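You operate a simulated robot arm through the tools that you are given. There is no shell and no other tool. Be economical: measure what you need, move in short steps, check, and stop when the job is done.

You run a simulated two-armed robot. Do the job below in one go: nothing can be reset, and whatever is moved stays where it is left.

JOB
Carry the orange cradle with its roll to the lift with both hands and crank it up to HIGH.
Fine: edge flap up, brake back on hold.
Where things are to end (x, y in the base frame): orange cradle within 70 mm of [640, 540].

Only the result counts: the job must be done as asked and must still hold three seconds after the hand-in. Knocking over, shifting, dropping, spilling or breaking anything else fails it.

ROBOT AND FRAMES
Two 7-joint arms with fingered hands on one trunk, on a base that drives. Base frame: it is fixed to the floor where the robot stands at the start and does not move with it; the origin is under the middle of the robot, x ahead of it, y to its left, z up. Units: mm, rad, N and s.
The left shoulder is at the start at [60, 166, 926], the right one opposite. With the tool pointing down near the work surface each hand reaches from about 360 to 860 mm from the robot's upright axis, wherever it stands, measured 20 degrees to its own side. Places, roughly: grey crank [400, 700, 600]; lift platform [700, 500, 800]; orange edge flap [400, 500, 800]; red brake lever [500, 300, 500]; short green roll [0, 3000, 1000]; short yellow roll [-250, 3000, 1000]; top of the lift platform [700, 500, 800]. Payload 5 kg a hand.
The TCP of each hand is the grasp point between the finger pads, 32 mm short of the fingertips. In the tool frame z runs along the fingers and y along their closing line. The gripper opens to 160 mm. The gripper's body begins 89 mm behind the TCP. The gripper is a hand of 3 fingers: y runs from the thumb to the fingers, the wrist lies at [0, 0, -267] in the tool frame, and closing takes about 1.5 s.
Orientation is that of the tool frame in the base frame, as [roll, pitch, yaw] about the fixed x, y, z axes, in that order (R = Rz(yaw) Ry(pitch) Rx(roll)). With the fingers straight down and closing along the base's y, the tool's x points along the base's -x, its y along +y and its z along -z.

CONTROLS
- The arms move only by the tool step_arm. It takes "left_targets", "right_targets" or both (then of equal length, played together; a hand with none holds still); each is one flat list of numbers, 6 for each row, row after row: the shift along the tool's x, y, z in units of 40 mm (1.0 is 40 mm), then the turn, a rotation vector about the tool's x, y, z in units of 6 degrees (1.0 is 6 degrees). In form: [x, y, z, ax, ay, az, x, y, z, ax, ay, az, ...]. A call has 1 to 20 rows; each row shifts and turns the commanded pose from where the row before left it, along the tool's axes as they then stand. "left_jaw" and "right_jaw" are, for a hand that has rows, the finger opening in mm, from 0 to 160, set as the call begins (left out, the last holds). A call with a number of a shift or a turn outside -1 to 1 is refused whole. Rows are played at 5 a second. More than 50 mm and 0.15 rad between two rows, or a gripper value outside its range, and nothing of the call is played. A pose out of reach is approached as far as the arm can. The call stops where the force on the tool passes 90 N (or 10 N more than at its start, if that is more) or the arm is blocked; 0.2 s more then pass. Each finger travels about 45 mm/s and halts on what it meets, pressing with about 27 N; the grip force reading is that of the motor and also rises with nothing between the fingers. The clock runs only during rows and for 0.2 s after the last one: add rows that do not move to give the fingers time. It gives the time, the measured TCP pose, the force on the tool (base axes), the opening and the grip force at its end, in the units of the frame above (readings bear some noise), with the torque about the TCP (base axes, N m) and any sound that the robot's microphone picked up.
- Cameras (640 x 400 px; columns grow to the right, rows downward): "scene" is now at [57.4, 20.2, 1569.7]; the picture's right is [0.26, -0.97, 0.00], its down [-0.68, -0.18, -0.71] and it looks along [0.68, 0.19, -0.71] (base axes); focal length 255 px, centre (320, 200). "left" rides on the left gripper at [-65, -4, -116] in its tool frame; the picture's right is [0.06, -1.00, 0.00], its down [0.87, 0.05, -0.49] and it looks along [0.49, 0.03, 0.87] (tool axes); focal length 261 px, centre (320, 200). "right" rides on the right gripper at [65, -4, -116] in its tool frame; the picture's right is [0.06, 1.00, 0.00], its down [-0.87, 0.05, -0.49] and it looks along [-0.49, 0.03, 0.87] (tool axes); focal length 261 px, centre (320, 200). There is no depth. A picture from a camera that has moved, and an enlarged one, comes with that camera's place and axes in the base frame and with its lens. The place of the scene camera against the robot may be out by one fixed shift of up to 12 mm in any direction.
- capture(camera): a new picture of that camera. The clock stands still meanwhile.
- raise_lower(by): slides the trunk up (or, below 0, down) by that many mm; the arms and the scene camera ride with it, the base frame stays. It gives what a move gives, with no picture.
- roll_base(legs): drives the robot by 1 to 6 legs, each [ahead, turn to the left] in mm and rad, along the robot's own axes; the way and the turn of a leg run together, so that a leg with both is an arc; at most 1500 mm and 3.142 rad a leg. The arms and the cameras ride along, it lands a little off, and it stops where it bumps. It gives what a move gives.
- curl_fingers(finger1, finger2, thumb_bend, hand): sets how far each is bent, from 0 (flat) to 1 (curled in); at 0.3 the hand is open as for a grip, at 0.7 the pads meet at the TCP. One left out holds its place. A second passes; each finger stops where it meets its share of the squeeze, and holds until it gets a number again. A gripper value or a shape takes the hand back. It gives what a move gives, with no picture; readings hold the bend of each and the force on the fingers (four entries, about 0 where the hand has none), thumb and palm.
- set_grasp(shape, hand): the hand has 3 fingers and takes this shape, open, in about a second: jaw (thumb against the fingers, like two jaws); tri (thumb and two fingers); tip (a fingertip pinch); poke (one finger out to press); point (the index stretched); flat (the hand flat); cup (the hand cupped); fist (a fist). The gripper value then closes the fingers along that shape, each until it touches; the sizes above hold for jaw. It gives what a move gives, with no picture.
- pan_tilt(pan, tilt): turns the head with the scene camera to pan (to the left, within 1.501 rad either way) and tilt (down, from -0.506 to 1.204), counted from straight ahead of the robot. It gives what a move gives.
- inspect(camera, box): a new picture of the part [left, top, right, bottom] of that camera's present view, enlarged. The clock stands still meanwhile.
- hand_in(): hands the job in; it is judged then, once.

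Go step by step. Nothing tells you exact positions but the pictures and the camera data: compare them with the known pose of the tool, close in by small moves and look again before you grip or let go. The budget is 120 turns and 88 pictures, counting those below and the enlarged ones. Unless the task says otherwise, let go and move clear before handing in, and close with one line.

The tools are called after "Call:" as a command line: name --argument value ..., lists and objects as JSON in quotes. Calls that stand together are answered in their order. step_arm: Moves the arms, as the interface text tells. Its arguments: {"type":"object","properties":{"left_targets":{"type":"array","items":{"type":"number"}},"left_jaw":{"type":"number"},"right_targets":{"type":"array","items":{"type":"number"}},"right_jaw":{"type":"number"}},"required":[]} The other tools are called the same way: raise_lower (by) slides the trunk up or down; set_grasp (shape, hand) gives the hand a shape; curl_fingers (finger1, finger2, thumb_bend, hand) moves the fingers one by one; roll_base (legs) drives the base; pan_tilt (pan, tilt) turns the head that bears the scene camera; capture (camera) takes a picture; inspect (camera, box) takes an enlarged picture of a part of a camera's view; hand_in () hands the job in.

At the start:

```text
time_s: 0.0
left_position: [274.3, 357.2, 1191.1]
left_tcp_rot: [3.14, -0.002, -3.141]
left_ft_force: [-0.1, -1.2, 0.4]
left_moment: [0.02, 0.02, -0.03]
left_width: 159.8
left_gripper_force: 0.2
left_shape: jaw
left_bend: [0.3, 0.3, 0.3]
left_finger forces: [0.0, 0.0, 0.1, 0.0, 0.0, 0.0]
right_position: [528.7, 52.3, 1192.0]
right_tcp_rot: [-3.141, 0.002, 3.141]
right_ft_force: [1.0, 0.2, -0.5]
right_moment: [-0.01, -0.02, 0.01]
right_width: 159.9
right_gripper_force: 0.1
right_shape: jaw
right_bend: [0.3, 0.3, 0.3]
right_finger forces: [0.0, 0.0, 0.0, 0.0, 0.1, 0.0]
trunk travel left (down, up): [-475.0, 115.0]
robot x, y, heading: [2.4, -3.0, -0.001]
head pan, tilt: [0.265, 0.784]
```

scene: 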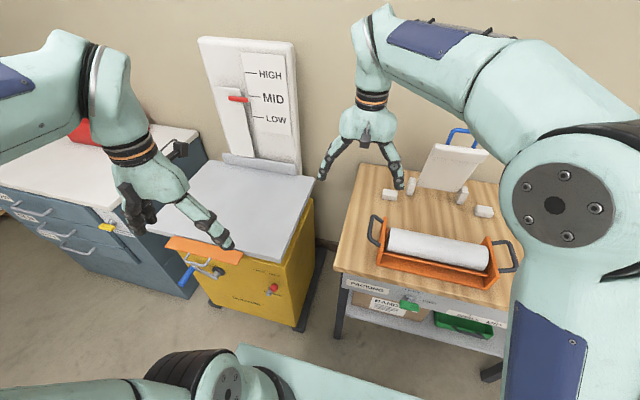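
right: 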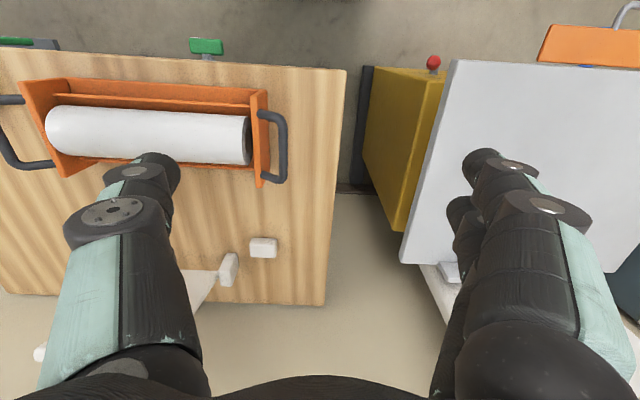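
left: 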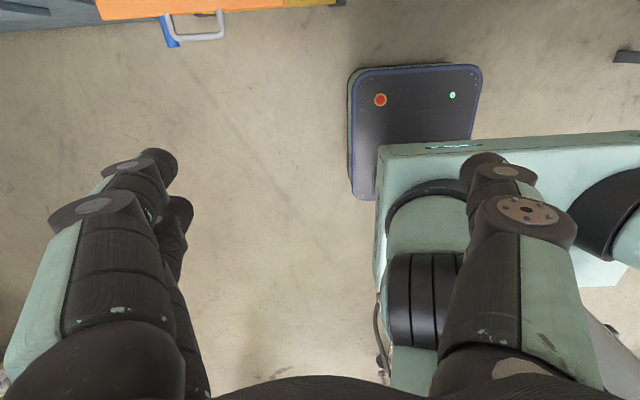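

I see the lift ahead-left (grey platform, scale at MID, orange flap hanging, crank and red brake) and the orange cradle on the wooden table ahead-right. First I look closer at both.

Call:
inspect --camera "scene" --box '[150, 220, 310, 320]'

Call:
inspect --camera "scene" --box '[320, 130, 540, 330]'

Call:
inspect --camera "scene" --box '[180, 30, 320, 180]'

```text
4.00 times, centred on (230, 270) of scene
camera zoom: at [57.4, 20.2, 1569.7], right [0.26, -0.97, 0.0], down [-0.68, -0.18, -0.71], along [0.68, 0.19, -0.71], focal length 1020 px, centre (680, -80)
```

zoom: 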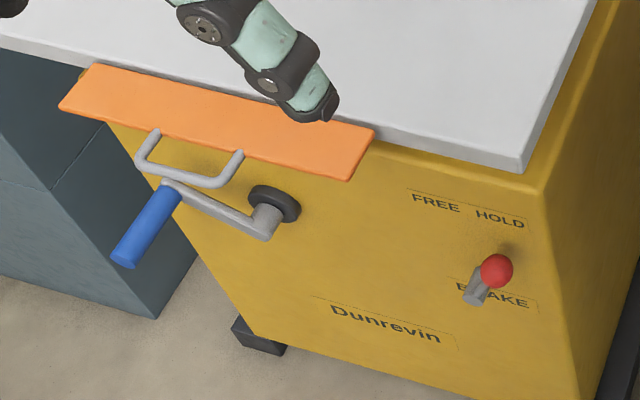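

```text
2.00 times, centred on (430, 230) of scene
camera zoom: at [57.4, 20.2, 1569.7], right [0.26, -0.97, 0.0], down [-0.68, -0.18, -0.71], along [0.68, 0.19, -0.71], focal length 510 px, centre (100, 140)
```

zoom: 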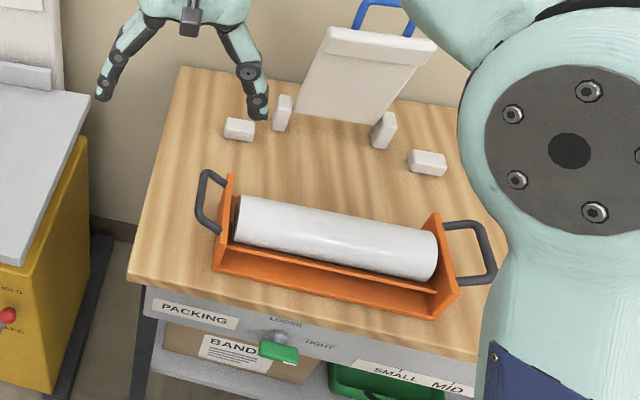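

```text
2.67 times, centred on (250, 105) of scene
camera zoom: at [57.4, 20.2, 1569.7], right [0.26, -0.97, 0.0], down [-0.68, -0.18, -0.71], along [0.68, 0.19, -0.71], focal length 680 px, centre (507, 453)
```

zoom: 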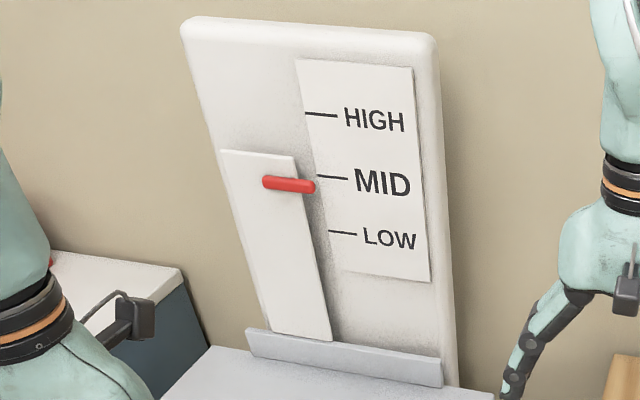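

The cradle's left handle triangulates to about (600, -13, 900) and its right one to about (619, -430, 900). I shift the robot to stand square in front of the cradle (y ≈ -220).

Call:
roll_base --legs '[[0, -1.57], [217, 0], [0, 1.571]]'

Call:
pan_tilt --pan 0.0 --tilt 0.9

Call:
capture --camera "scene"

Call:
capture --camera "right"

```text
time_s: 9.5
left_position: [268.2, 150.6, 1188.6]
left_tcp_rot: [-3.141, -0.001, -3.106]
left_ft_force: [-0.7, -0.3, 0.0]
left_moment: [-0.03, -0.03, -0.01]
left_width: 159.9
left_gripper_force: 0.0
left_shape: jaw
left_bend: [0.3, 0.3, 0.3]
left_finger forces: [0.0, 0.1, 0.0, 0.0, 0.1, 0.1]
right_position: [533.1, -145.4, 1191.1]
right_tcp_rot: [-3.141, 0.0, -3.104]
right_ft_force: [-0.6, 0.3, -0.3]
right_moment: [0.03, 0.02, 0.01]
right_width: 160.0
right_gripper_force: 0.1
right_shape: jaw
right_bend: [0.3, 0.3, 0.3]
right_finger forces: [0.0, 0.0, 0.0, 0.0, 0.0, 0.0]
trunk travel left (down, up): [-475.0, 115.0]
robot x, y, heading: [6.5, -219.3, 0.035]
head pan, tilt: [0.265, 0.784]
```

```text
time_s: 10.3
left_position: [268.1, 149.1, 1190.0]
left_tcp_rot: [3.14, 0.0, -3.104]
left_ft_force: [-0.3, 0.4, 0.0]
left_moment: [0.0, -0.01, 0.0]
left_width: 159.8
left_gripper_force: 0.1
left_shape: jaw
left_bend: [0.3, 0.3, 0.3]
left_finger forces: [0.0, 0.0, 0.0, 0.0, 0.0, 0.0]
right_position: [532.7, -146.6, 1190.7]
right_tcp_rot: [3.141, 0.001, -3.107]
right_ft_force: [-0.6, 0.3, 0.0]
right_moment: [-0.01, 0.01, 0.0]
right_width: 159.9
right_gripper_force: 0.0
right_shape: jaw
right_bend: [0.3, 0.3, 0.3]
right_finger forces: [0.1, 0.0, 0.0, 0.0, 0.0, 0.0]
trunk travel left (down, up): [-475.0, 115.0]
robot x, y, heading: [8.0, -217.0, 0.037]
head pan, tilt: [0.0, 0.901]
```

```text
81 pictures are left
camera scene: at [60.9, -216.1, 1560.5], right [0.04, -1.0, 0.0], down [-0.78, -0.03, -0.62], along [0.62, 0.02, -0.78], focal length 255 px, centre (320, 200)
```

scene: 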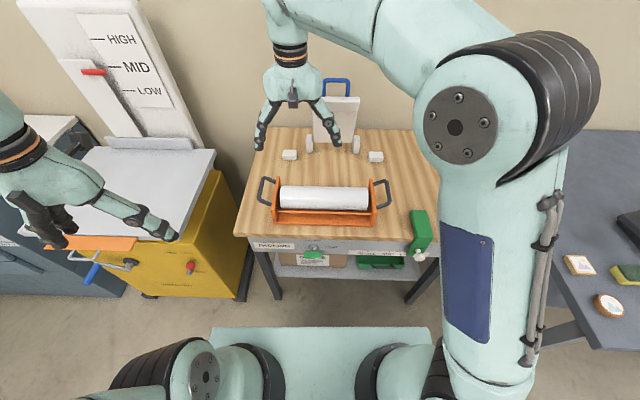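

```text
80 pictures are left
camera right: at [467.9, -152.8, 1306.4], right [-0.1, 1.0, 0.0], down [0.87, 0.09, 0.49], along [0.49, 0.05, -0.87], focal length 261 px, centre (320, 200)
```

right: 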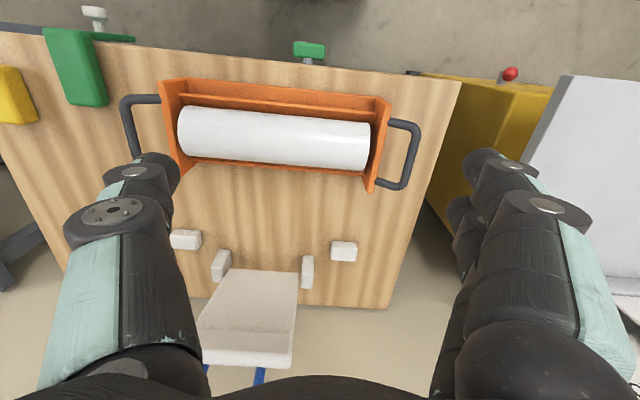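

The right camera shows both U-handles clearly, with grip bars running fore-aft. I check the green LOOSE/TIGHT lever and the handles up close.

Call:
inspect --camera "scene" --box '[240, 160, 440, 285]'

Call:
inspect --camera "right" --box '[100, 30, 440, 240]'

```text
3.20 times, centred on (340, 222) of scene
camera zoom: at [60.9, -216.1, 1560.5], right [0.04, -1.0, 0.0], down [-0.78, -0.03, -0.62], along [0.62, 0.02, -0.78], focal length 816 px, centre (256, 128)
```

zoom: 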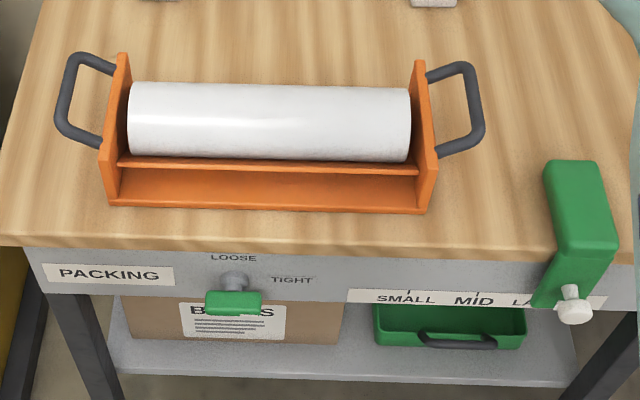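

```text
1.88 times, centred on (270, 135) of right
camera zoom: at [467.9, -152.8, 1306.4], right [-0.1, 1.0, 0.0], down [0.87, 0.09, 0.49], along [0.49, 0.05, -0.87], focal length 491 px, centre (414, 322)
```

zoom: 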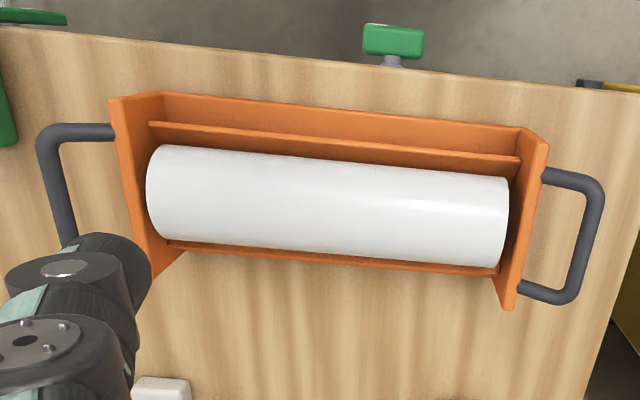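

Handles: grip bars run x 550–660 at z ≈ 920, left bar y ≈ -6, right bar y ≈ -417. I bring both hands above them, squared to the base frame, with small openings.

Call:
step_arm --left_targets '[-0.917, -0.464, 0.5, 0, 0, 0, -0.917, -0.464, 0.5, 0, 0, 0, -0.917, -0.464, 0.5, 0, 0, 0, -0.917, -0.464, 0.5, 0, 0, 0, -0.917, -0.464, 0.5, 0, 0, 0, -0.917, -0.464, 0.5, 0, 0, 0, -0.917, -0.464, 0.5, 0, 0, 0, -0.917, -0.464, 0.5, 0, 0, 0, -0.917, -0.464, 0.5, 0, 0, 0, 0, 0, 0, 0, 0, 0.33, 0, 0, 0, 0, 0, 0]' --right_targets '[-0.169, -0.757, 0.5, 0, 0, 0, -0.169, -0.757, 0.5, 0, 0, 0, -0.169, -0.757, 0.5, 0, 0, 0, -0.169, -0.757, 0.5, 0, 0, 0, -0.169, -0.757, 0.5, 0, 0, 0, -0.169, -0.757, 0.5, 0, 0, 0, -0.169, -0.757, 0.5, 0, 0, 0, -0.169, -0.757, 0.5, 0, 0, 0, -0.169, -0.757, 0.5, 0, 0, 0, 0, 0, 0, 0, 0, 0.33, 0, 0, 0, 0, 0, 0]' --left_jaw 42 --right_jaw 42

Call:
capture --camera "left"

Call:
capture --camera "right"

Call:
capture --camera "scene"

```text
time_s: 12.7
left_position: [605.3, -4.7, 1009.7]
left_tcp_rot: [3.141, 0.0, 3.141]
left_ft_force: [-0.3, 0.7, -0.4]
left_moment: [0.05, 0.02, 0.04]
left_width: 42.5
left_gripper_force: 0.0
left_shape: jaw
left_bend: [0.73, 0.73, 0.7]
left_finger forces: [0.0, 0.1, 0.0, 0.0, 0.0, 0.0]
right_position: [606.3, -416.6, 1008.5]
right_tcp_rot: [3.141, 0.0, 3.141]
right_ft_force: [-0.3, -0.7, 0.4]
right_moment: [0.03, 0.02, 0.04]
right_width: 41.9
right_gripper_force: 0.0
right_shape: jaw
right_bend: [0.73, 0.73, 0.7]
right_finger forces: [0.0, 0.1, 0.1, 0.0, 0.0, 0.1]
trunk travel left (down, up): [-475.0, 115.0]
robot x, y, heading: [7.1, -214.2, 0.034]
head pan, tilt: [0.0, 0.901]
```

```text
77 pictures are left
camera left: at [670.3, -9.0, 1126.2], right [-0.06, -1.0, 0.0], down [-0.87, 0.05, 0.49], along [-0.49, 0.03, -0.87], focal length 261 px, centre (320, 200)
```

left: 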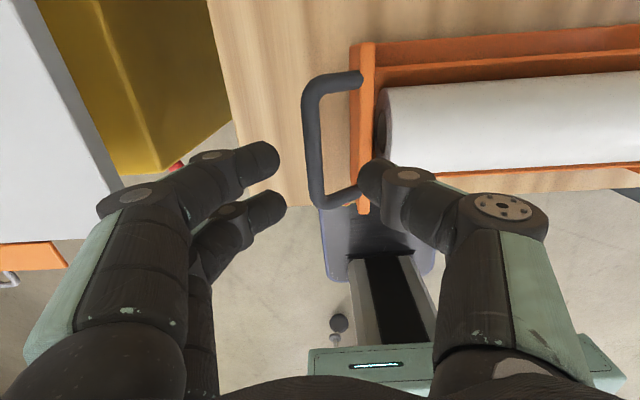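

```text
76 pictures are left
camera right: at [539.7, -421.3, 1126.0], right [-0.06, 1.0, 0.0], down [0.87, 0.05, 0.49], along [0.49, 0.03, -0.87], focal length 261 px, centre (320, 200)
```

right: 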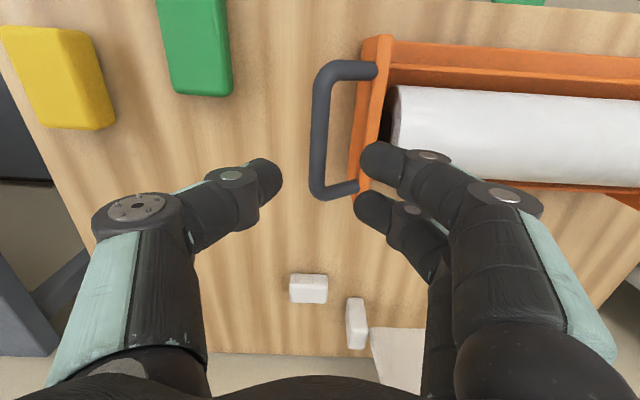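

```text
75 pictures are left
camera scene: at [61.4, -216.8, 1560.4], right [0.04, -1.0, 0.0], down [-0.78, -0.03, -0.62], along [0.62, 0.02, -0.78], focal length 255 px, centre (320, 200)
```

scene: 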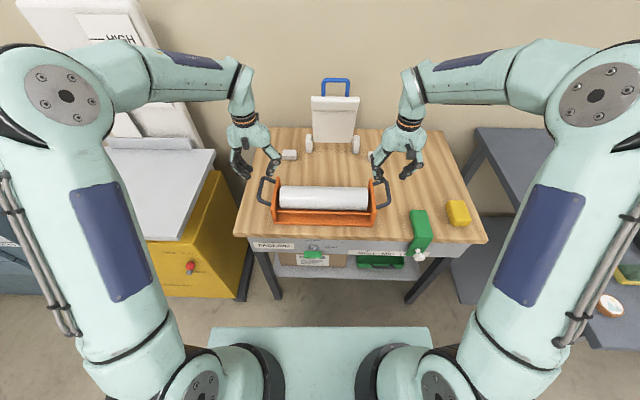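

Bars confirmed: left at y ≈ 0, right at y ≈ -417, x centre ≈ 602. I narrow the jaws to 34 mm, bias slightly outward and descend 60 mm.

Call:
step_arm --left_targets '[0.05, 0.22, 0, 0, 0, 0, 0, 0, 0.5, 0, 0, 0, 0, 0, 0.5, 0, 0, 0, 0, 0, 0.5, 0, 0, 0]' --right_targets '[0.1, -0.1, 0, 0, 0, 0, 0, 0, 0.5, 0, 0, 0, 0, 0, 0.5, 0, 0, 0, 0, 0, 0.5, 0, 0, 0]' --left_jaw 34 --right_jaw 34

Call:
capture --camera "left"

Call:
capture --camera "right"

Call:
inspect --camera "scene" --box '[220, 110, 440, 250]'

```text
time_s: 13.7
left_position: [602.6, 3.8, 949.3]
left_tcp_rot: [-3.14, 0.0, -3.141]
left_ft_force: [0.1, -0.5, 0.5]
left_moment: [-0.02, 0.03, 0.02]
left_width: 34.3
left_gripper_force: 0.0
left_shape: jaw
left_bend: [0.73, 0.73, 0.7]
left_finger forces: [0.0, 0.1, 0.1, 0.1, 0.0, 0.0]
right_position: [601.3, -419.5, 950.9]
right_tcp_rot: [-3.141, -0.002, -3.14]
right_ft_force: [0.7, 0.2, -0.6]
right_moment: [-0.01, 0.02, 0.0]
right_width: 34.7
right_gripper_force: 0.1
right_shape: jaw
right_bend: [0.73, 0.73, 0.7]
right_finger forces: [0.1, 0.0, 0.0, 0.1, 0.1, 0.0]
trunk travel left (down, up): [-475.0, 115.0]
robot x, y, heading: [1.4, -220.7, 0.034]
head pan, tilt: [0.0, 0.901]
```

```text
74 pictures are left
camera left: at [668.0, -0.9, 1065.0], right [-0.06, -1.0, 0.0], down [-0.87, 0.05, 0.49], along [-0.49, 0.03, -0.87], focal length 261 px, centre (320, 200)
```

left: 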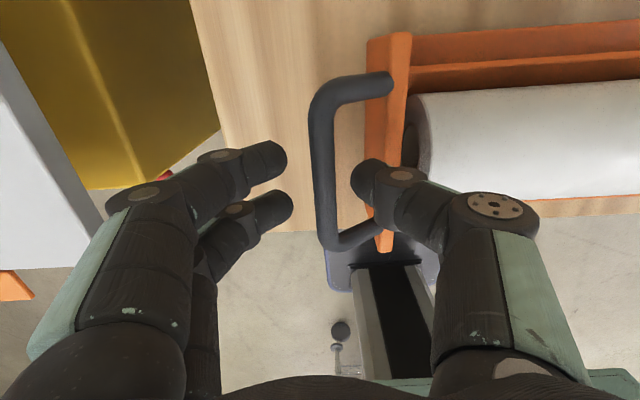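

```text
73 pictures are left
camera right: at [535.3, -424.8, 1066.4], right [-0.06, 1.0, 0.0], down [0.87, 0.05, 0.49], along [0.49, 0.03, -0.87], focal length 261 px, centre (320, 200)
```

right: 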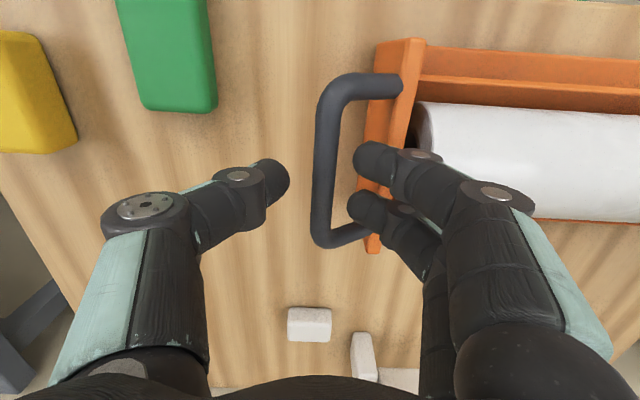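

```text
2.86 times, centred on (330, 180) of scene
camera zoom: at [61.7, -216.6, 1560.5], right [0.04, -1.0, 0.0], down [-0.78, -0.03, -0.62], along [0.62, 0.02, -0.78], focal length 728 px, centre (291, 257)
```

zoom: 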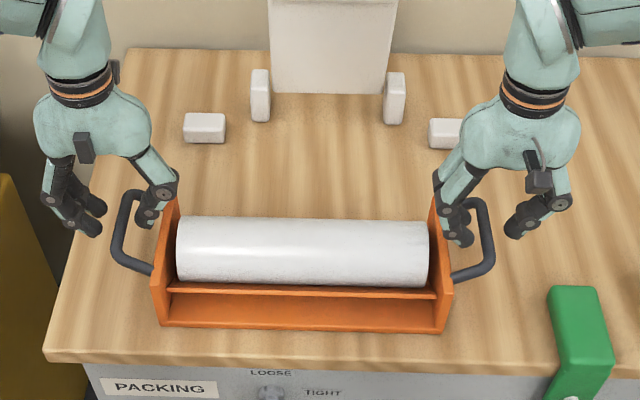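

Finger tips are just above bar level with the inner finger between bar and end plate. I shift both hands 4 mm outward and lower to the bars.

Call:
step_arm --left_targets '[0, 0.1, 0, 0, 0, 0, 0, 0, 0.2, 0, 0, 0, 0, 0, 0.2, 0, 0, 0, 0, 0, 0.1, 0, 0, 0]' --right_targets '[0, -0.1, 0, 0, 0, 0, 0, 0, 0.2, 0, 0, 0, 0, 0, 0.2, 0, 0, 0, 0, 0, 0.1, 0, 0, 0]'

Call:
capture --camera "left"

Call:
capture --camera "right"

```text
time_s: 14.7
left_position: [602.5, 6.4, 929.3]
left_tcp_rot: [-3.142, 0.0, -3.139]
left_ft_force: [-0.5, 0.3, 0.7]
left_moment: [-0.02, -0.03, -0.02]
left_width: 34.4
left_gripper_force: 0.0
left_shape: jaw
left_bend: [0.73, 0.73, 0.7]
left_finger forces: [0.0, 0.0, 0.1, 0.0, 0.0, 0.0]
right_position: [601.1, -423.8, 929.8]
right_tcp_rot: [-3.141, -0.001, -3.139]
right_ft_force: [0.0, -0.6, -0.2]
right_moment: [-0.02, -0.01, 0.02]
right_width: 34.3
right_gripper_force: 0.0
right_shape: jaw
right_bend: [0.73, 0.73, 0.7]
right_finger forces: [0.0, 0.0, 0.0, 0.0, 0.1, 0.0]
trunk travel left (down, up): [-475.0, 115.0]
robot x, y, heading: [10.1, -212.4, 0.032]
head pan, tilt: [0.0, 0.901]
```

```text
71 pictures are left
camera left: at [667.8, 3.1, 1046.1], right [-0.06, -1.0, 0.0], down [-0.87, 0.05, 0.49], along [-0.49, 0.03, -0.87], focal length 261 px, centre (320, 200)
```

left: 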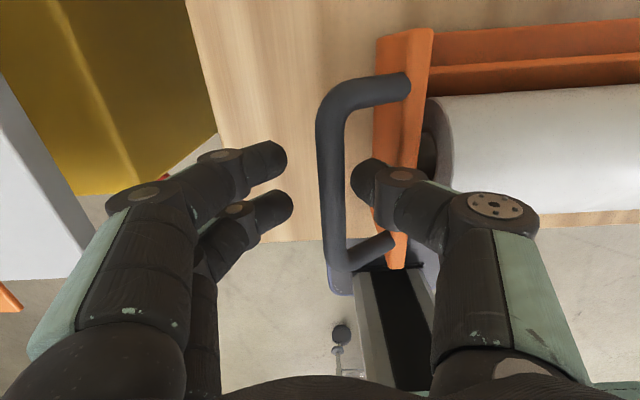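

```text
70 pictures are left
camera right: at [534.5, -428.6, 1045.5], right [-0.06, 1.0, 0.0], down [0.87, 0.06, 0.49], along [0.49, 0.03, -0.87], focal length 261 px, centre (320, 200)
```

right: 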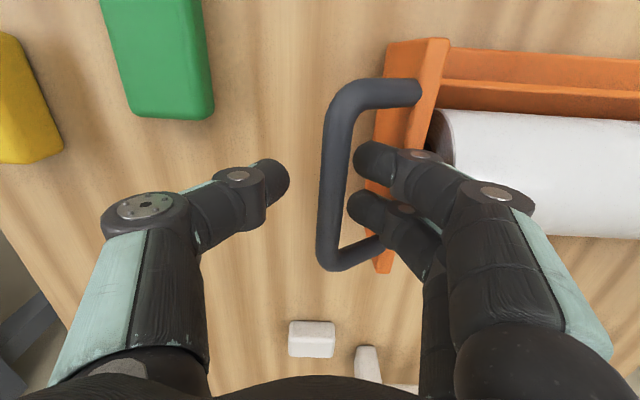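

No contact yet; the bar is around z 915. I lower 14 mm more and close both hands.

Call:
step_arm --left_targets '[0, 0, 0.18, 0, 0, 0, 0, 0, 0.17, 0, 0, 0]' --right_targets '[0, 0, 0.18, 0, 0, 0, 0, 0, 0.17, 0, 0, 0]'

Call:
step_arm --left_targets '[0, 0, 0, 0, 0, 0, 0, 0, 0, 0, 0, 0, 0, 0, 0, 0, 0, 0, 0, 0, 0, 0, 0, 0, 0, 0, 0, 0, 0, 0]' --right_targets '[0, 0, 0, 0, 0, 0, 0, 0, 0, 0, 0, 0, 0, 0, 0, 0, 0, 0, 0, 0, 0, 0, 0, 0, 0, 0, 0, 0, 0, 0]' --left_jaw 0 --right_jaw 0

Call:
capture --camera "left"

Call:
capture --camera "right"

```text
time_s: 15.3
left_position: [602.2, 7.8, 917.3]
left_tcp_rot: [3.14, 0.0, -3.141]
left_ft_force: [-0.1, 0.8, -0.6]
left_moment: [0.01, 0.02, -0.03]
left_width: 34.4
left_gripper_force: 0.1
left_shape: jaw
left_bend: [0.73, 0.73, 0.7]
left_finger forces: [0.1, 0.0, 0.0, 0.0, 0.0, 0.0]
right_position: [602.1, -424.3, 919.3]
right_tcp_rot: [-3.141, 0.005, -3.14]
right_ft_force: [1.5, -5.4, 20.4]
right_moment: [0.86, 0.05, -0.06]
right_width: 33.1
right_gripper_force: 0.0
right_shape: jaw
right_bend: [0.74, 0.74, 0.7]
right_finger forces: [12.5, 8.6, 0.1, 0.1, 0.1, 0.0]
trunk travel left (down, up): [-475.0, 115.0]
robot x, y, heading: [6.6, -216.0, 0.035]
head pan, tilt: [0.0, 0.901]
```

```text
time_s: 16.5
left_position: [602.5, 7.3, 916.2]
left_tcp_rot: [3.141, -0.003, -3.138]
left_ft_force: [0.2, -1.4, -2.2]
left_moment: [0.04, -0.01, 0.0]
left_width: 0.1
left_gripper_force: 26.6
left_shape: jaw
left_bend: [0.65, 0.65, 0.71]
left_finger forces: [0.1, 0.0, 0.0, 0.0, 2.3, 0.0]
right_position: [601.0, -423.5, 915.2]
right_tcp_rot: [-3.141, -0.004, -3.139]
right_ft_force: [0.6, 0.6, 0.3]
right_moment: [0.01, 0.02, 0.02]
right_width: 2.0
right_gripper_force: 27.0
right_shape: jaw
right_bend: [0.74, 0.74, 0.68]
right_finger forces: [0.0, 0.0, 0.1, 0.0, 0.1, 0.1]
trunk travel left (down, up): [-475.0, 115.0]
robot x, y, heading: [10.7, -215.9, 0.036]
head pan, tilt: [0.0, 0.901]
```

```text
69 pictures are left
camera left: at [667.6, 4.1, 1031.7], right [-0.06, -1.0, 0.0], down [-0.87, 0.05, 0.49], along [-0.49, 0.03, -0.87], focal length 261 px, centre (320, 200)
```

left: 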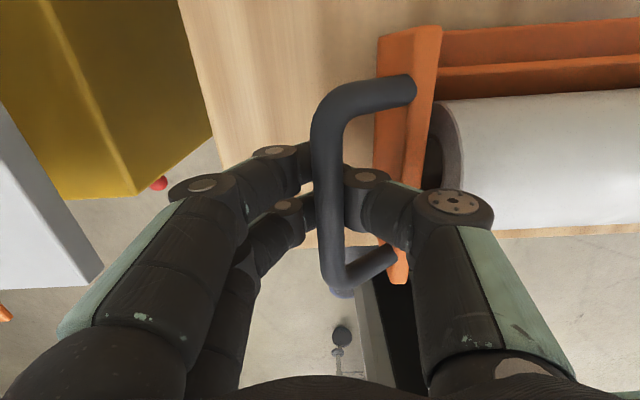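

```text
68 pictures are left
camera right: at [534.8, -428.6, 1030.5], right [-0.06, 1.0, 0.0], down [0.87, 0.06, 0.49], along [0.49, 0.03, -0.87], focal length 261 px, centre (320, 200)
```

right: 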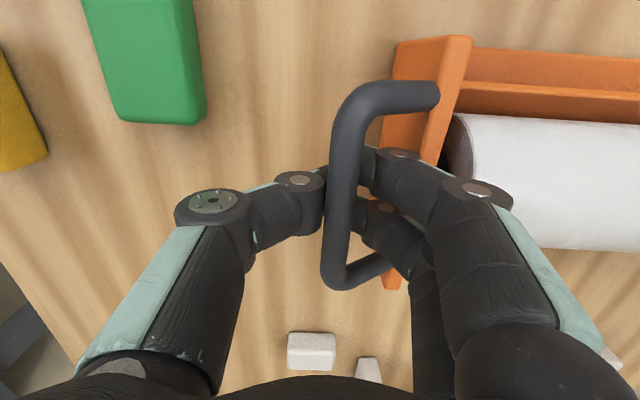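

The fingers closed underneath the bars: the bars are really at z ≈ 940. I reopen, rise 24 mm, recentre on the bars and close again.

Call:
step_arm --left_targets '[0, 0, 0, 0, 0, 0, 0, 0, 0, 0, 0, 0, 0, 0, 0, 0, 0, 0, 0, 0, 0, 0, 0, 0, 0, 0, -0.3, 0, 0, 0, -0.2, 0, -0.3, 0, 0, 0, 0, -0.1, 0, 0, 0, 0]' --right_targets '[0, 0, 0, 0, 0, 0, 0, 0, 0, 0, 0, 0, 0, 0, 0, 0, 0, 0, 0, 0, 0, 0, 0, 0, 0, 0, -0.3, 0, 0, 0, -0.2, 0, -0.3, 0, 0, 0, 0, 0.15, 0, 0, 0, 0]' --left_jaw 34 --right_jaw 34

Call:
step_arm --left_targets '[0, 0, 0, 0, 0, 0, 0, 0, 0, 0, 0, 0, 0, 0, 0, 0, 0, 0, 0, 0, 0, 0, 0, 0, 0, 0, 0, 0, 0, 0]' --right_targets '[0, 0, 0, 0, 0, 0, 0, 0, 0, 0, 0, 0, 0, 0, 0, 0, 0, 0, 0, 0, 0, 0, 0, 0, 0, 0, 0, 0, 0, 0]' --left_jaw 0 --right_jaw 0

Call:
capture --camera "left"

Call:
capture --camera "right"

```text
time_s: 18.1
left_position: [610.4, 3.0, 939.1]
left_tcp_rot: [-3.141, 0.0, -3.141]
left_ft_force: [-0.7, 0.7, -0.4]
left_moment: [0.01, 0.01, 0.0]
left_width: 33.5
left_gripper_force: 0.0
left_shape: jaw
left_bend: [0.73, 0.73, 0.7]
left_finger forces: [0.0, 0.0, 0.0, 0.0, 0.1, 0.0]
right_position: [610.0, -416.1, 939.2]
right_tcp_rot: [3.141, 0.0, -3.141]
right_ft_force: [0.1, 0.1, 0.1]
right_moment: [-0.01, 0.05, -0.01]
right_width: 33.6
right_gripper_force: 0.0
right_shape: jaw
right_bend: [0.73, 0.73, 0.7]
right_finger forces: [0.0, 0.0, 0.1, 0.0, 0.0, 0.0]
trunk travel left (down, up): [-475.0, 115.0]
robot x, y, heading: [4.8, -217.2, 0.04]
head pan, tilt: [0.0, 0.901]
```

```text
time_s: 19.3
left_position: [610.6, 2.2, 938.8]
left_tcp_rot: [-3.141, -0.001, -3.141]
left_ft_force: [0.1, -0.9, 0.3]
left_moment: [-0.01, -0.02, 0.03]
left_width: 5.7
left_gripper_force: 27.2
left_shape: jaw
left_bend: [0.71, 0.71, 0.71]
left_finger forces: [10.9, 11.1, 0.0, 0.1, 23.3, 0.0]
right_position: [609.9, -417.6, 939.7]
right_tcp_rot: [-3.14, -0.001, -3.14]
right_ft_force: [0.2, 0.6, 0.6]
right_moment: [0.04, 0.0, 0.03]
right_width: 7.0
right_gripper_force: 27.0
right_shape: jaw
right_bend: [0.71, 0.71, 0.7]
right_finger forces: [11.5, 11.3, 0.1, 0.0, 23.3, 0.0]
trunk travel left (down, up): [-475.0, 115.0]
robot x, y, heading: [8.8, -217.7, 0.038]
head pan, tilt: [0.0, 0.901]
```

```text
67 pictures are left
camera left: at [676.7, -0.7, 1054.0], right [-0.06, -1.0, 0.0], down [-0.87, 0.05, 0.49], along [-0.49, 0.03, -0.87], focal length 261 px, centre (320, 200)
```

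left: 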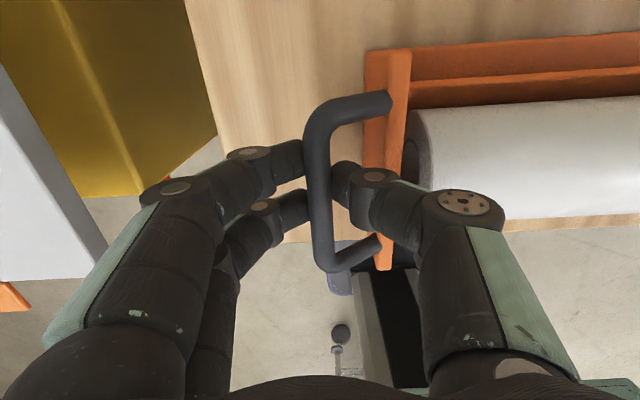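

```text
66 pictures are left
camera right: at [543.5, -421.9, 1055.5], right [-0.06, 1.0, 0.0], down [0.87, 0.06, 0.49], along [0.49, 0.03, -0.87], focal length 261 px, centre (320, 200)
```

right: 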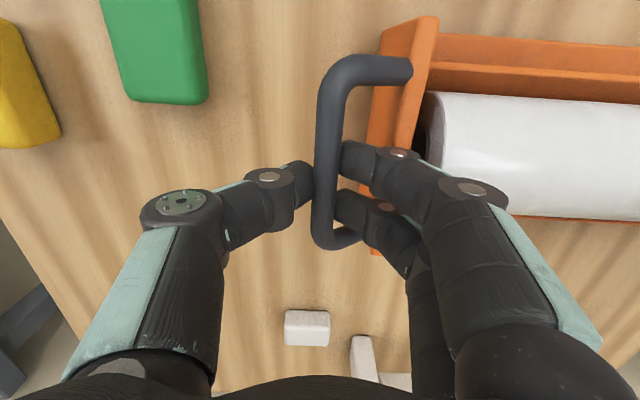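

Both hands now hold the bars (23 N on the fingers). I lift with the trunk, a small bit first.

Call:
raise_lower --by 30

Call:
inspect --camera "scene" --box '[220, 110, 440, 250]'

```text
time_s: 20.0
left_position: [612.1, 3.6, 967.4]
left_tcp_rot: [-3.141, -0.002, -3.139]
left_ft_force: [1.2, -0.9, -5.9]
left_moment: [0.01, -0.08, 0.0]
left_width: 5.6
left_gripper_force: 27.4
left_shape: jaw
left_bend: [0.71, 0.71, 0.71]
left_finger forces: [10.5, 11.5, 0.0, 0.1, 23.3, 0.0]
right_position: [609.9, -416.3, 969.9]
right_tcp_rot: [3.141, -0.001, -3.14]
right_ft_force: [0.6, 1.2, -5.7]
right_moment: [0.04, -0.06, 0.01]
right_width: 7.1
right_gripper_force: 27.1
right_shape: jaw
right_bend: [0.71, 0.71, 0.7]
right_finger forces: [12.0, 11.2, 0.0, 0.1, 23.4, 0.0]
trunk travel left (down, up): [-505.0, 85.0]
robot x, y, heading: [7.7, -218.6, 0.034]
head pan, tilt: [0.0, 0.901]
```

```text
2.86 times, centred on (330, 180) of scene
camera zoom: at [62.2, -216.5, 1590.4], right [0.04, -1.0, 0.0], down [-0.78, -0.03, -0.62], along [0.62, 0.02, -0.78], focal length 728 px, centre (291, 257)
```

zoom: 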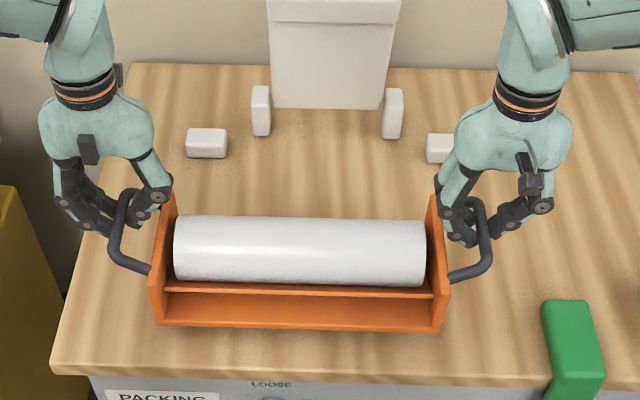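

The cradle hangs level on both hands. I raise it further, back away from the table and turn partly left, then look at the free way.

Call:
raise_lower --by 80

Call:
roll_base --legs '[[-450, 0]]'

Call:
pan_tilt --pan 0.9 --tilt 0.6

Call:
capture --camera "scene"

```text
time_s: 21.2
left_position: [611.3, 3.0, 1049.1]
left_tcp_rot: [-3.141, -0.003, -3.138]
left_ft_force: [-0.1, 0.2, -6.2]
left_moment: [0.01, -0.05, 0.02]
left_width: 5.7
left_gripper_force: 27.5
left_shape: jaw
left_bend: [0.71, 0.71, 0.71]
left_finger forces: [10.6, 11.6, 0.0, 0.0, 23.2, 0.1]
right_position: [609.9, -417.0, 1050.1]
right_tcp_rot: [3.14, -0.003, -3.14]
right_ft_force: [-0.5, -0.4, -5.5]
right_moment: [0.03, -0.08, -0.03]
right_width: 7.0
right_gripper_force: 26.5
right_shape: jaw
right_bend: [0.71, 0.71, 0.7]
right_finger forces: [12.0, 11.3, 0.1, 0.1, 23.4, 0.0]
trunk travel left (down, up): [-585.0, 5.0]
robot x, y, heading: [10.0, -219.4, 0.034]
head pan, tilt: [0.0, 0.901]
```

```text
time_s: 23.9
left_position: [157.8, -11.5, 1048.5]
left_tcp_rot: [3.141, 0.0, -3.138]
left_ft_force: [0.5, -0.4, -4.9]
left_moment: [-0.01, -0.09, 0.02]
left_width: 5.7
left_gripper_force: 27.2
left_shape: jaw
left_bend: [0.71, 0.71, 0.71]
left_finger forces: [10.8, 11.3, 0.1, 0.0, 23.0, 0.0]
right_position: [158.8, -432.1, 1050.1]
right_tcp_rot: [-3.141, 0.002, -3.136]
right_ft_force: [-0.4, 0.7, -4.7]
right_moment: [-0.02, -0.06, -0.02]
right_width: 6.8
right_gripper_force: 26.6
right_shape: jaw
right_bend: [0.71, 0.71, 0.7]
right_finger forces: [11.8, 11.3, 0.0, 0.0, 23.4, 0.1]
trunk travel left (down, up): [-585.0, 5.0]
robot x, y, heading: [-442.9, -234.8, 0.044]
head pan, tilt: [0.0, 0.901]
```

```text
time_s: 25.1
left_position: [158.4, -10.8, 1048.2]
left_tcp_rot: [3.141, -0.002, -3.137]
left_ft_force: [-0.1, -0.1, -5.3]
left_moment: [0.01, -0.05, 0.02]
left_width: 5.6
left_gripper_force: 27.0
left_shape: jaw
left_bend: [0.71, 0.71, 0.71]
left_finger forces: [10.5, 11.5, 0.1, 0.0, 23.2, 0.1]
right_position: [160.6, -430.5, 1049.8]
right_tcp_rot: [3.14, 0.001, -3.137]
right_ft_force: [0.4, 0.1, -5.6]
right_moment: [0.0, -0.08, 0.0]
right_width: 6.9
right_gripper_force: 26.9
right_shape: jaw
right_bend: [0.71, 0.71, 0.7]
right_finger forces: [12.0, 11.3, 0.1, 0.0, 23.2, 0.1]
trunk travel left (down, up): [-585.0, 5.0]
robot x, y, heading: [-446.4, -232.7, 0.038]
head pan, tilt: [0.901, 0.6]
```

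```text
64 pictures are left
camera scene: at [-412.3, -164.9, 1695.2], right [0.81, -0.59, 0.0], down [-0.33, -0.46, -0.82], along [0.49, 0.67, -0.57], focal length 255 px, centre (320, 200)
```

scene: 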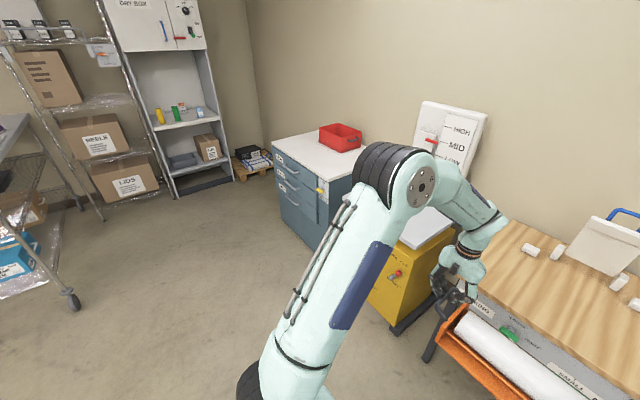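

The floor in front of the lift and cabinet is clear. I turn left, drive across to y ≈ 545 and turn back to face the lift.

Call:
roll_base --legs '[[0, 1.53], [776, 0], [0, -1.571]]'

Call:
pan_tilt --pan 0.0 --tilt 0.7

Call:
capture --camera "scene"

```text
time_s: 37.1
left_position: [184.5, 727.8, 1048.5]
left_tcp_rot: [-3.139, -0.002, 3.09]
left_ft_force: [0.4, -0.7, -5.3]
left_moment: [0.04, -0.06, -0.01]
left_width: 5.4
left_gripper_force: 27.3
left_shape: jaw
left_bend: [0.71, 0.71, 0.71]
left_finger forces: [10.4, 11.4, 0.0, 0.1, 22.7, 0.0]
right_position: [160.5, 307.3, 1049.8]
right_tcp_rot: [-3.141, 0.0, 3.093]
right_ft_force: [0.1, 1.2, -5.8]
right_moment: [0.01, -0.09, 0.01]
right_width: 6.9
right_gripper_force: 27.0
right_shape: jaw
right_bend: [0.71, 0.71, 0.71]
right_finger forces: [11.9, 11.1, 0.1, 0.0, 23.0, 0.0]
trunk travel left (down, up): [-585.0, 5.0]
robot x, y, heading: [-428.4, 539.9, -0.016]
head pan, tilt: [0.901, 0.6]
```

```text
time_s: 38.3
left_position: [184.3, 727.6, 1049.7]
left_tcp_rot: [3.14, -0.003, 3.09]
left_ft_force: [0.1, -0.7, -5.6]
left_moment: [-0.02, -0.02, -0.01]
left_width: 5.8
left_gripper_force: 27.0
left_shape: jaw
left_bend: [0.71, 0.71, 0.71]
left_finger forces: [10.4, 11.3, 0.0, 0.0, 22.9, 0.0]
right_position: [161.2, 308.2, 1049.1]
right_tcp_rot: [-3.141, -0.004, 3.092]
right_ft_force: [0.2, 0.8, -5.3]
right_moment: [-0.01, -0.04, -0.03]
right_width: 6.9
right_gripper_force: 26.5
right_shape: jaw
right_bend: [0.71, 0.71, 0.71]
right_finger forces: [12.0, 11.2, 0.1, 0.0, 23.0, 0.0]
trunk travel left (down, up): [-585.0, 5.0]
robot x, y, heading: [-430.4, 539.6, -0.018]
head pan, tilt: [0.0, 0.7]
```

```text
63 pictures are left
camera scene: at [-366.2, 537.4, 1686.6], right [-0.02, -1.0, 0.0], down [-0.64, 0.01, -0.76], along [0.76, -0.01, -0.64], focal length 255 px, centre (320, 200)
```

scene: 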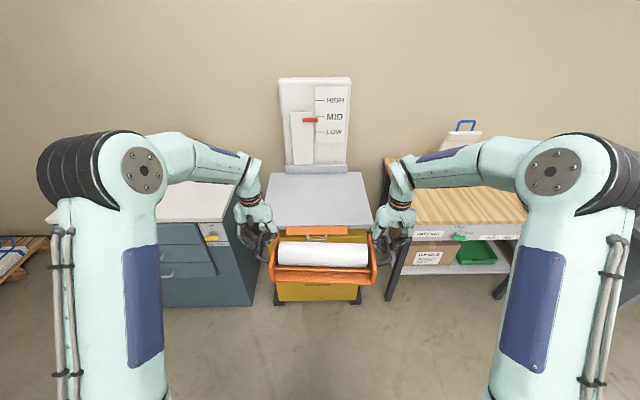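

Robot faces the lift squarely, cradle at about (172, 518). I trim the heading and drive forward over the platform.

Call:
roll_base --legs '[[0, 0.03], [440, 0]]'

Call:
capture --camera "scene"

Call:
capture --camera "left"

Call:
capture --camera "right"

```text
time_s: 41.3
left_position: [610.5, 754.2, 1047.2]
left_tcp_rot: [3.141, -0.003, 3.124]
left_ft_force: [0.3, 0.9, -6.3]
left_moment: [0.01, -0.03, 0.02]
left_width: 5.4
left_gripper_force: 26.6
left_shape: jaw
left_bend: [0.71, 0.71, 0.71]
left_finger forces: [10.4, 11.7, 0.0, 0.1, 22.6, 0.0]
right_position: [599.9, 335.0, 1049.9]
right_tcp_rot: [-3.141, -0.002, 3.124]
right_ft_force: [0.6, 0.4, -5.8]
right_moment: [-0.02, -0.03, 0.02]
right_width: 7.0
right_gripper_force: 27.1
right_shape: jaw
right_bend: [0.71, 0.71, 0.71]
right_finger forces: [12.2, 11.0, 0.1, 0.0, 23.2, 0.1]
trunk travel left (down, up): [-585.0, 5.0]
robot x, y, heading: [-2.3, 545.6, 0.02]
head pan, tilt: [0.0, 0.7]
```

```text
62 pictures are left
camera scene: at [66.3, 545.7, 1686.5], right [0.02, -1.0, 0.0], down [-0.65, -0.01, -0.76], along [0.76, 0.01, -0.65], focal length 255 px, centre (320, 200)
```

scene: 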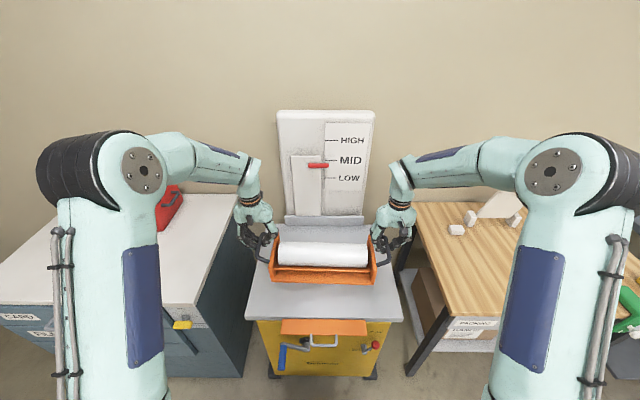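

```text
61 pictures are left
camera left: at [675.4, 749.4, 1163.4], right [-0.08, -1.0, 0.0], down [-0.87, 0.07, 0.49], along [-0.49, 0.04, -0.87], focal length 261 px, centre (320, 200)
```

left: 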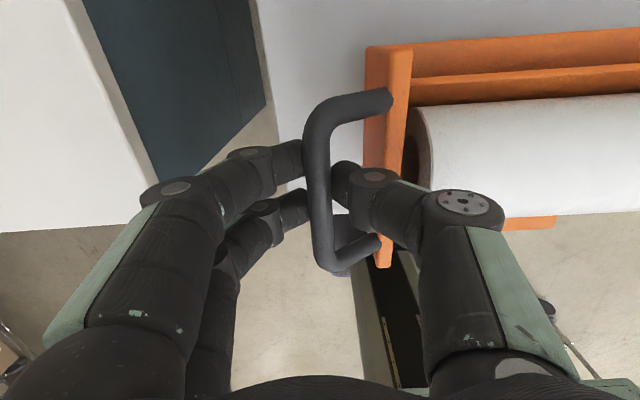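

```text
60 pictures are left
camera right: at [534.2, 330.8, 1165.1], right [-0.04, 1.0, 0.0], down [0.87, 0.04, 0.49], along [0.49, 0.02, -0.87], focal length 261 px, centre (320, 200)
```

right: 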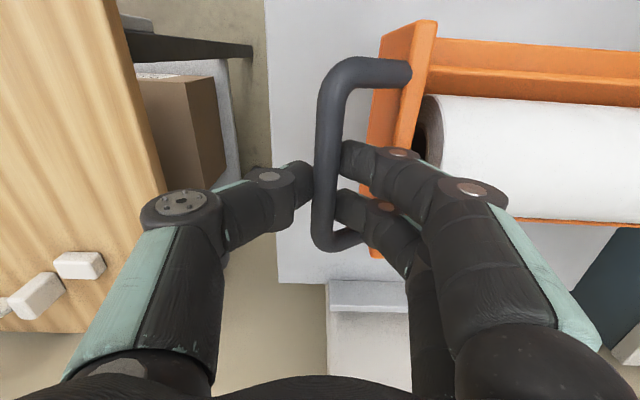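

Cradle hovers at about (605, 545) over the platform (which spans y 266–809, x from 463). I extend the arms 36 mm, then lower most of the way.

Call:
step_arm --left_targets '[-0.3, 0, 0, 0, 0, 0, -0.3, 0, 0, 0, 0, 0, -0.3, 0, 0, 0, 0, 0]' --right_targets '[-0.3, 0, 0, 0, 0, 0, -0.3, 0, 0, 0, 0, 0, -0.3, 0, 0, 0, 0, 0]'

Call:
raise_lower --by -60

Call:
inspect --camera "scene" --box '[220, 190, 420, 340]'

```text
time_s: 42.1
left_position: [647.6, 753.7, 1046.9]
left_tcp_rot: [3.141, -0.001, 3.126]
left_ft_force: [0.2, 0.6, -5.6]
left_moment: [0.01, -0.02, -0.02]
left_width: 5.4
left_gripper_force: 27.3
left_shape: jaw
left_bend: [0.71, 0.71, 0.71]
left_finger forces: [10.9, 11.8, 0.0, 0.0, 22.5, 0.0]
right_position: [636.7, 333.9, 1048.7]
right_tcp_rot: [-3.141, 0.0, 3.125]
right_ft_force: [0.6, -0.5, -5.8]
right_moment: [-0.03, -0.01, 0.01]
right_width: 7.2
right_gripper_force: 27.5
right_shape: jaw
right_bend: [0.71, 0.71, 0.71]
right_finger forces: [11.8, 11.5, 0.0, 0.0, 23.8, 0.0]
trunk travel left (down, up): [-585.0, 5.0]
robot x, y, heading: [1.8, 544.6, 0.014]
head pan, tilt: [0.0, 0.7]
```

```text
time_s: 43.1
left_position: [646.6, 754.3, 987.3]
left_tcp_rot: [3.141, -0.001, 3.124]
left_ft_force: [-0.2, 0.6, -5.1]
left_moment: [0.03, -0.02, -0.01]
left_width: 5.2
left_gripper_force: 27.2
left_shape: jaw
left_bend: [0.71, 0.71, 0.71]
left_finger forces: [10.9, 12.0, 0.1, 0.0, 22.4, 0.1]
right_position: [635.5, 334.2, 989.6]
right_tcp_rot: [3.141, 0.001, 3.127]
right_ft_force: [0.7, -1.1, -5.1]
right_moment: [-0.04, -0.04, 0.01]
right_width: 6.9
right_gripper_force: 26.5
right_shape: jaw
right_bend: [0.71, 0.71, 0.71]
right_finger forces: [11.8, 11.3, 0.1, 0.1, 23.8, 0.0]
trunk travel left (down, up): [-525.0, 65.0]
robot x, y, heading: [-2.8, 544.1, 0.017]
head pan, tilt: [0.0, 0.7]
```

```text
2.67 times, centred on (320, 265) of scene
camera zoom: at [64.6, 545.7, 1626.7], right [0.02, -1.0, 0.0], down [-0.64, -0.01, -0.76], along [0.76, 0.01, -0.64], focal length 680 px, centre (320, 27)
```

zoom: 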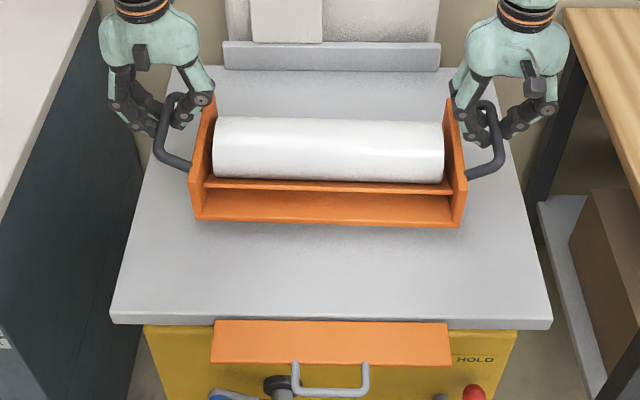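

Slightly above the platform, well centred. I lower gently in 4 mm steps and watch the forces.

Call:
step_arm --left_targets '[0, 0, 0.12, 0, 0, 0, 0, 0, 0.12, 0, 0, 0, 0, 0, 0.12, 0, 0, 0]' --right_targets '[0, 0, 0.12, 0, 0, 0, 0, 0, 0.12, 0, 0, 0, 0, 0, 0.12, 0, 0, 0]'

```text
time_s: 43.9
left_position: [647.2, 753.4, 973.5]
left_tcp_rot: [3.141, -0.002, 3.124]
left_ft_force: [0.4, 0.6, -5.2]
left_moment: [0.0, -0.07, -0.04]
left_width: 5.4
left_gripper_force: 27.7
left_shape: jaw
left_bend: [0.71, 0.71, 0.71]
left_finger forces: [10.7, 12.0, 0.0, 0.0, 22.4, 0.1]
right_position: [635.3, 333.6, 975.1]
right_tcp_rot: [3.141, 0.0, 3.121]
right_ft_force: [0.9, -0.9, -5.5]
right_moment: [-0.06, -0.05, 0.02]
right_width: 6.8
right_gripper_force: 27.0
right_shape: jaw
right_bend: [0.71, 0.71, 0.71]
right_finger forces: [12.0, 11.3, 0.0, 0.0, 23.7, 0.1]
trunk travel left (down, up): [-525.0, 65.0]
robot x, y, heading: [-0.6, 547.5, 0.017]
head pan, tilt: [0.0, 0.7]
```

Call:
step_arm --left_targets '[0, 0, 0.12, 0, 0, 0, 0, 0, 0.12, 0, 0, 0]' --right_targets '[0, 0, 0.12, 0, 0, 0, 0, 0, 0.12, 0, 0, 0]'

Call:
step_arm --left_targets '[0, 0, 0.1, 0, 0, 0, 0, 0, 0.1, 0, 0, 0]' --right_targets '[0, 0, 0.1, 0, 0, 0, 0, 0, 0.1, 0, 0, 0]'

Call:
inspect --camera "scene" --box '[220, 190, 420, 340]'

```text
time_s: 44.5
left_position: [647.4, 753.6, 962.6]
left_tcp_rot: [3.14, -0.002, 3.123]
left_ft_force: [-0.1, 2.1, -5.9]
left_moment: [0.04, -0.11, -0.04]
left_width: 5.4
left_gripper_force: 26.5
left_shape: jaw
left_bend: [0.71, 0.71, 0.71]
left_finger forces: [10.9, 12.7, 0.0, 0.0, 22.2, 0.0]
right_position: [634.6, 334.0, 964.5]
right_tcp_rot: [-3.141, -0.002, 3.124]
right_ft_force: [0.0, -2.4, -4.8]
right_moment: [-0.01, -0.06, -0.01]
right_width: 6.9
right_gripper_force: 26.9
right_shape: jaw
right_bend: [0.71, 0.71, 0.71]
right_finger forces: [11.8, 10.9, 0.0, 0.0, 24.3, 0.1]
trunk travel left (down, up): [-525.0, 65.0]
robot x, y, heading: [1.0, 544.2, 0.011]
head pan, tilt: [0.0, 0.7]
```

```text
time_s: 45.1
left_position: [647.4, 754.1, 956.1]
left_tcp_rot: [3.141, -0.001, 3.125]
left_ft_force: [-0.9, 2.6, -5.2]
left_moment: [0.05, 0.0, 0.01]
left_width: 5.2
left_gripper_force: 26.6
left_shape: jaw
left_bend: [0.71, 0.71, 0.71]
left_finger forces: [11.1, 12.7, 0.0, 0.0, 22.0, 0.0]
right_position: [635.2, 335.0, 957.0]
right_tcp_rot: [-3.141, -0.002, 3.123]
right_ft_force: [0.4, -2.6, -5.7]
right_moment: [-0.04, -0.05, 0.0]
right_width: 6.9
right_gripper_force: 26.8
right_shape: jaw
right_bend: [0.71, 0.71, 0.71]
right_finger forces: [11.8, 10.9, 0.0, 0.0, 25.0, 0.0]
trunk travel left (down, up): [-525.0, 65.0]
robot x, y, heading: [-0.8, 544.1, 0.018]
head pan, tilt: [0.0, 0.7]
```

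```text
2.67 times, centred on (320, 265) of scene
camera zoom: at [65.2, 545.6, 1626.6], right [0.02, -1.0, 0.0], down [-0.64, -0.01, -0.76], along [0.76, 0.01, -0.64], focal length 680 px, centre (320, 27)
```

zoom: 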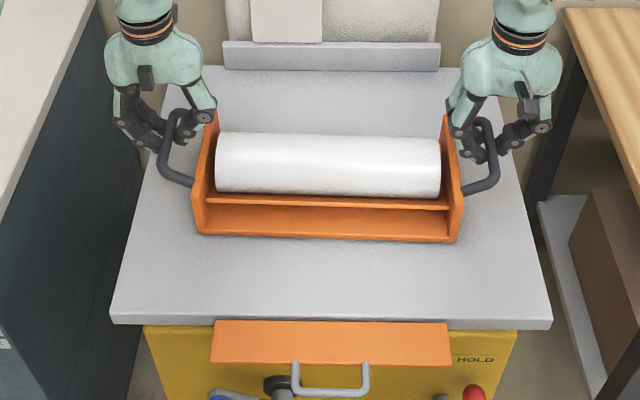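

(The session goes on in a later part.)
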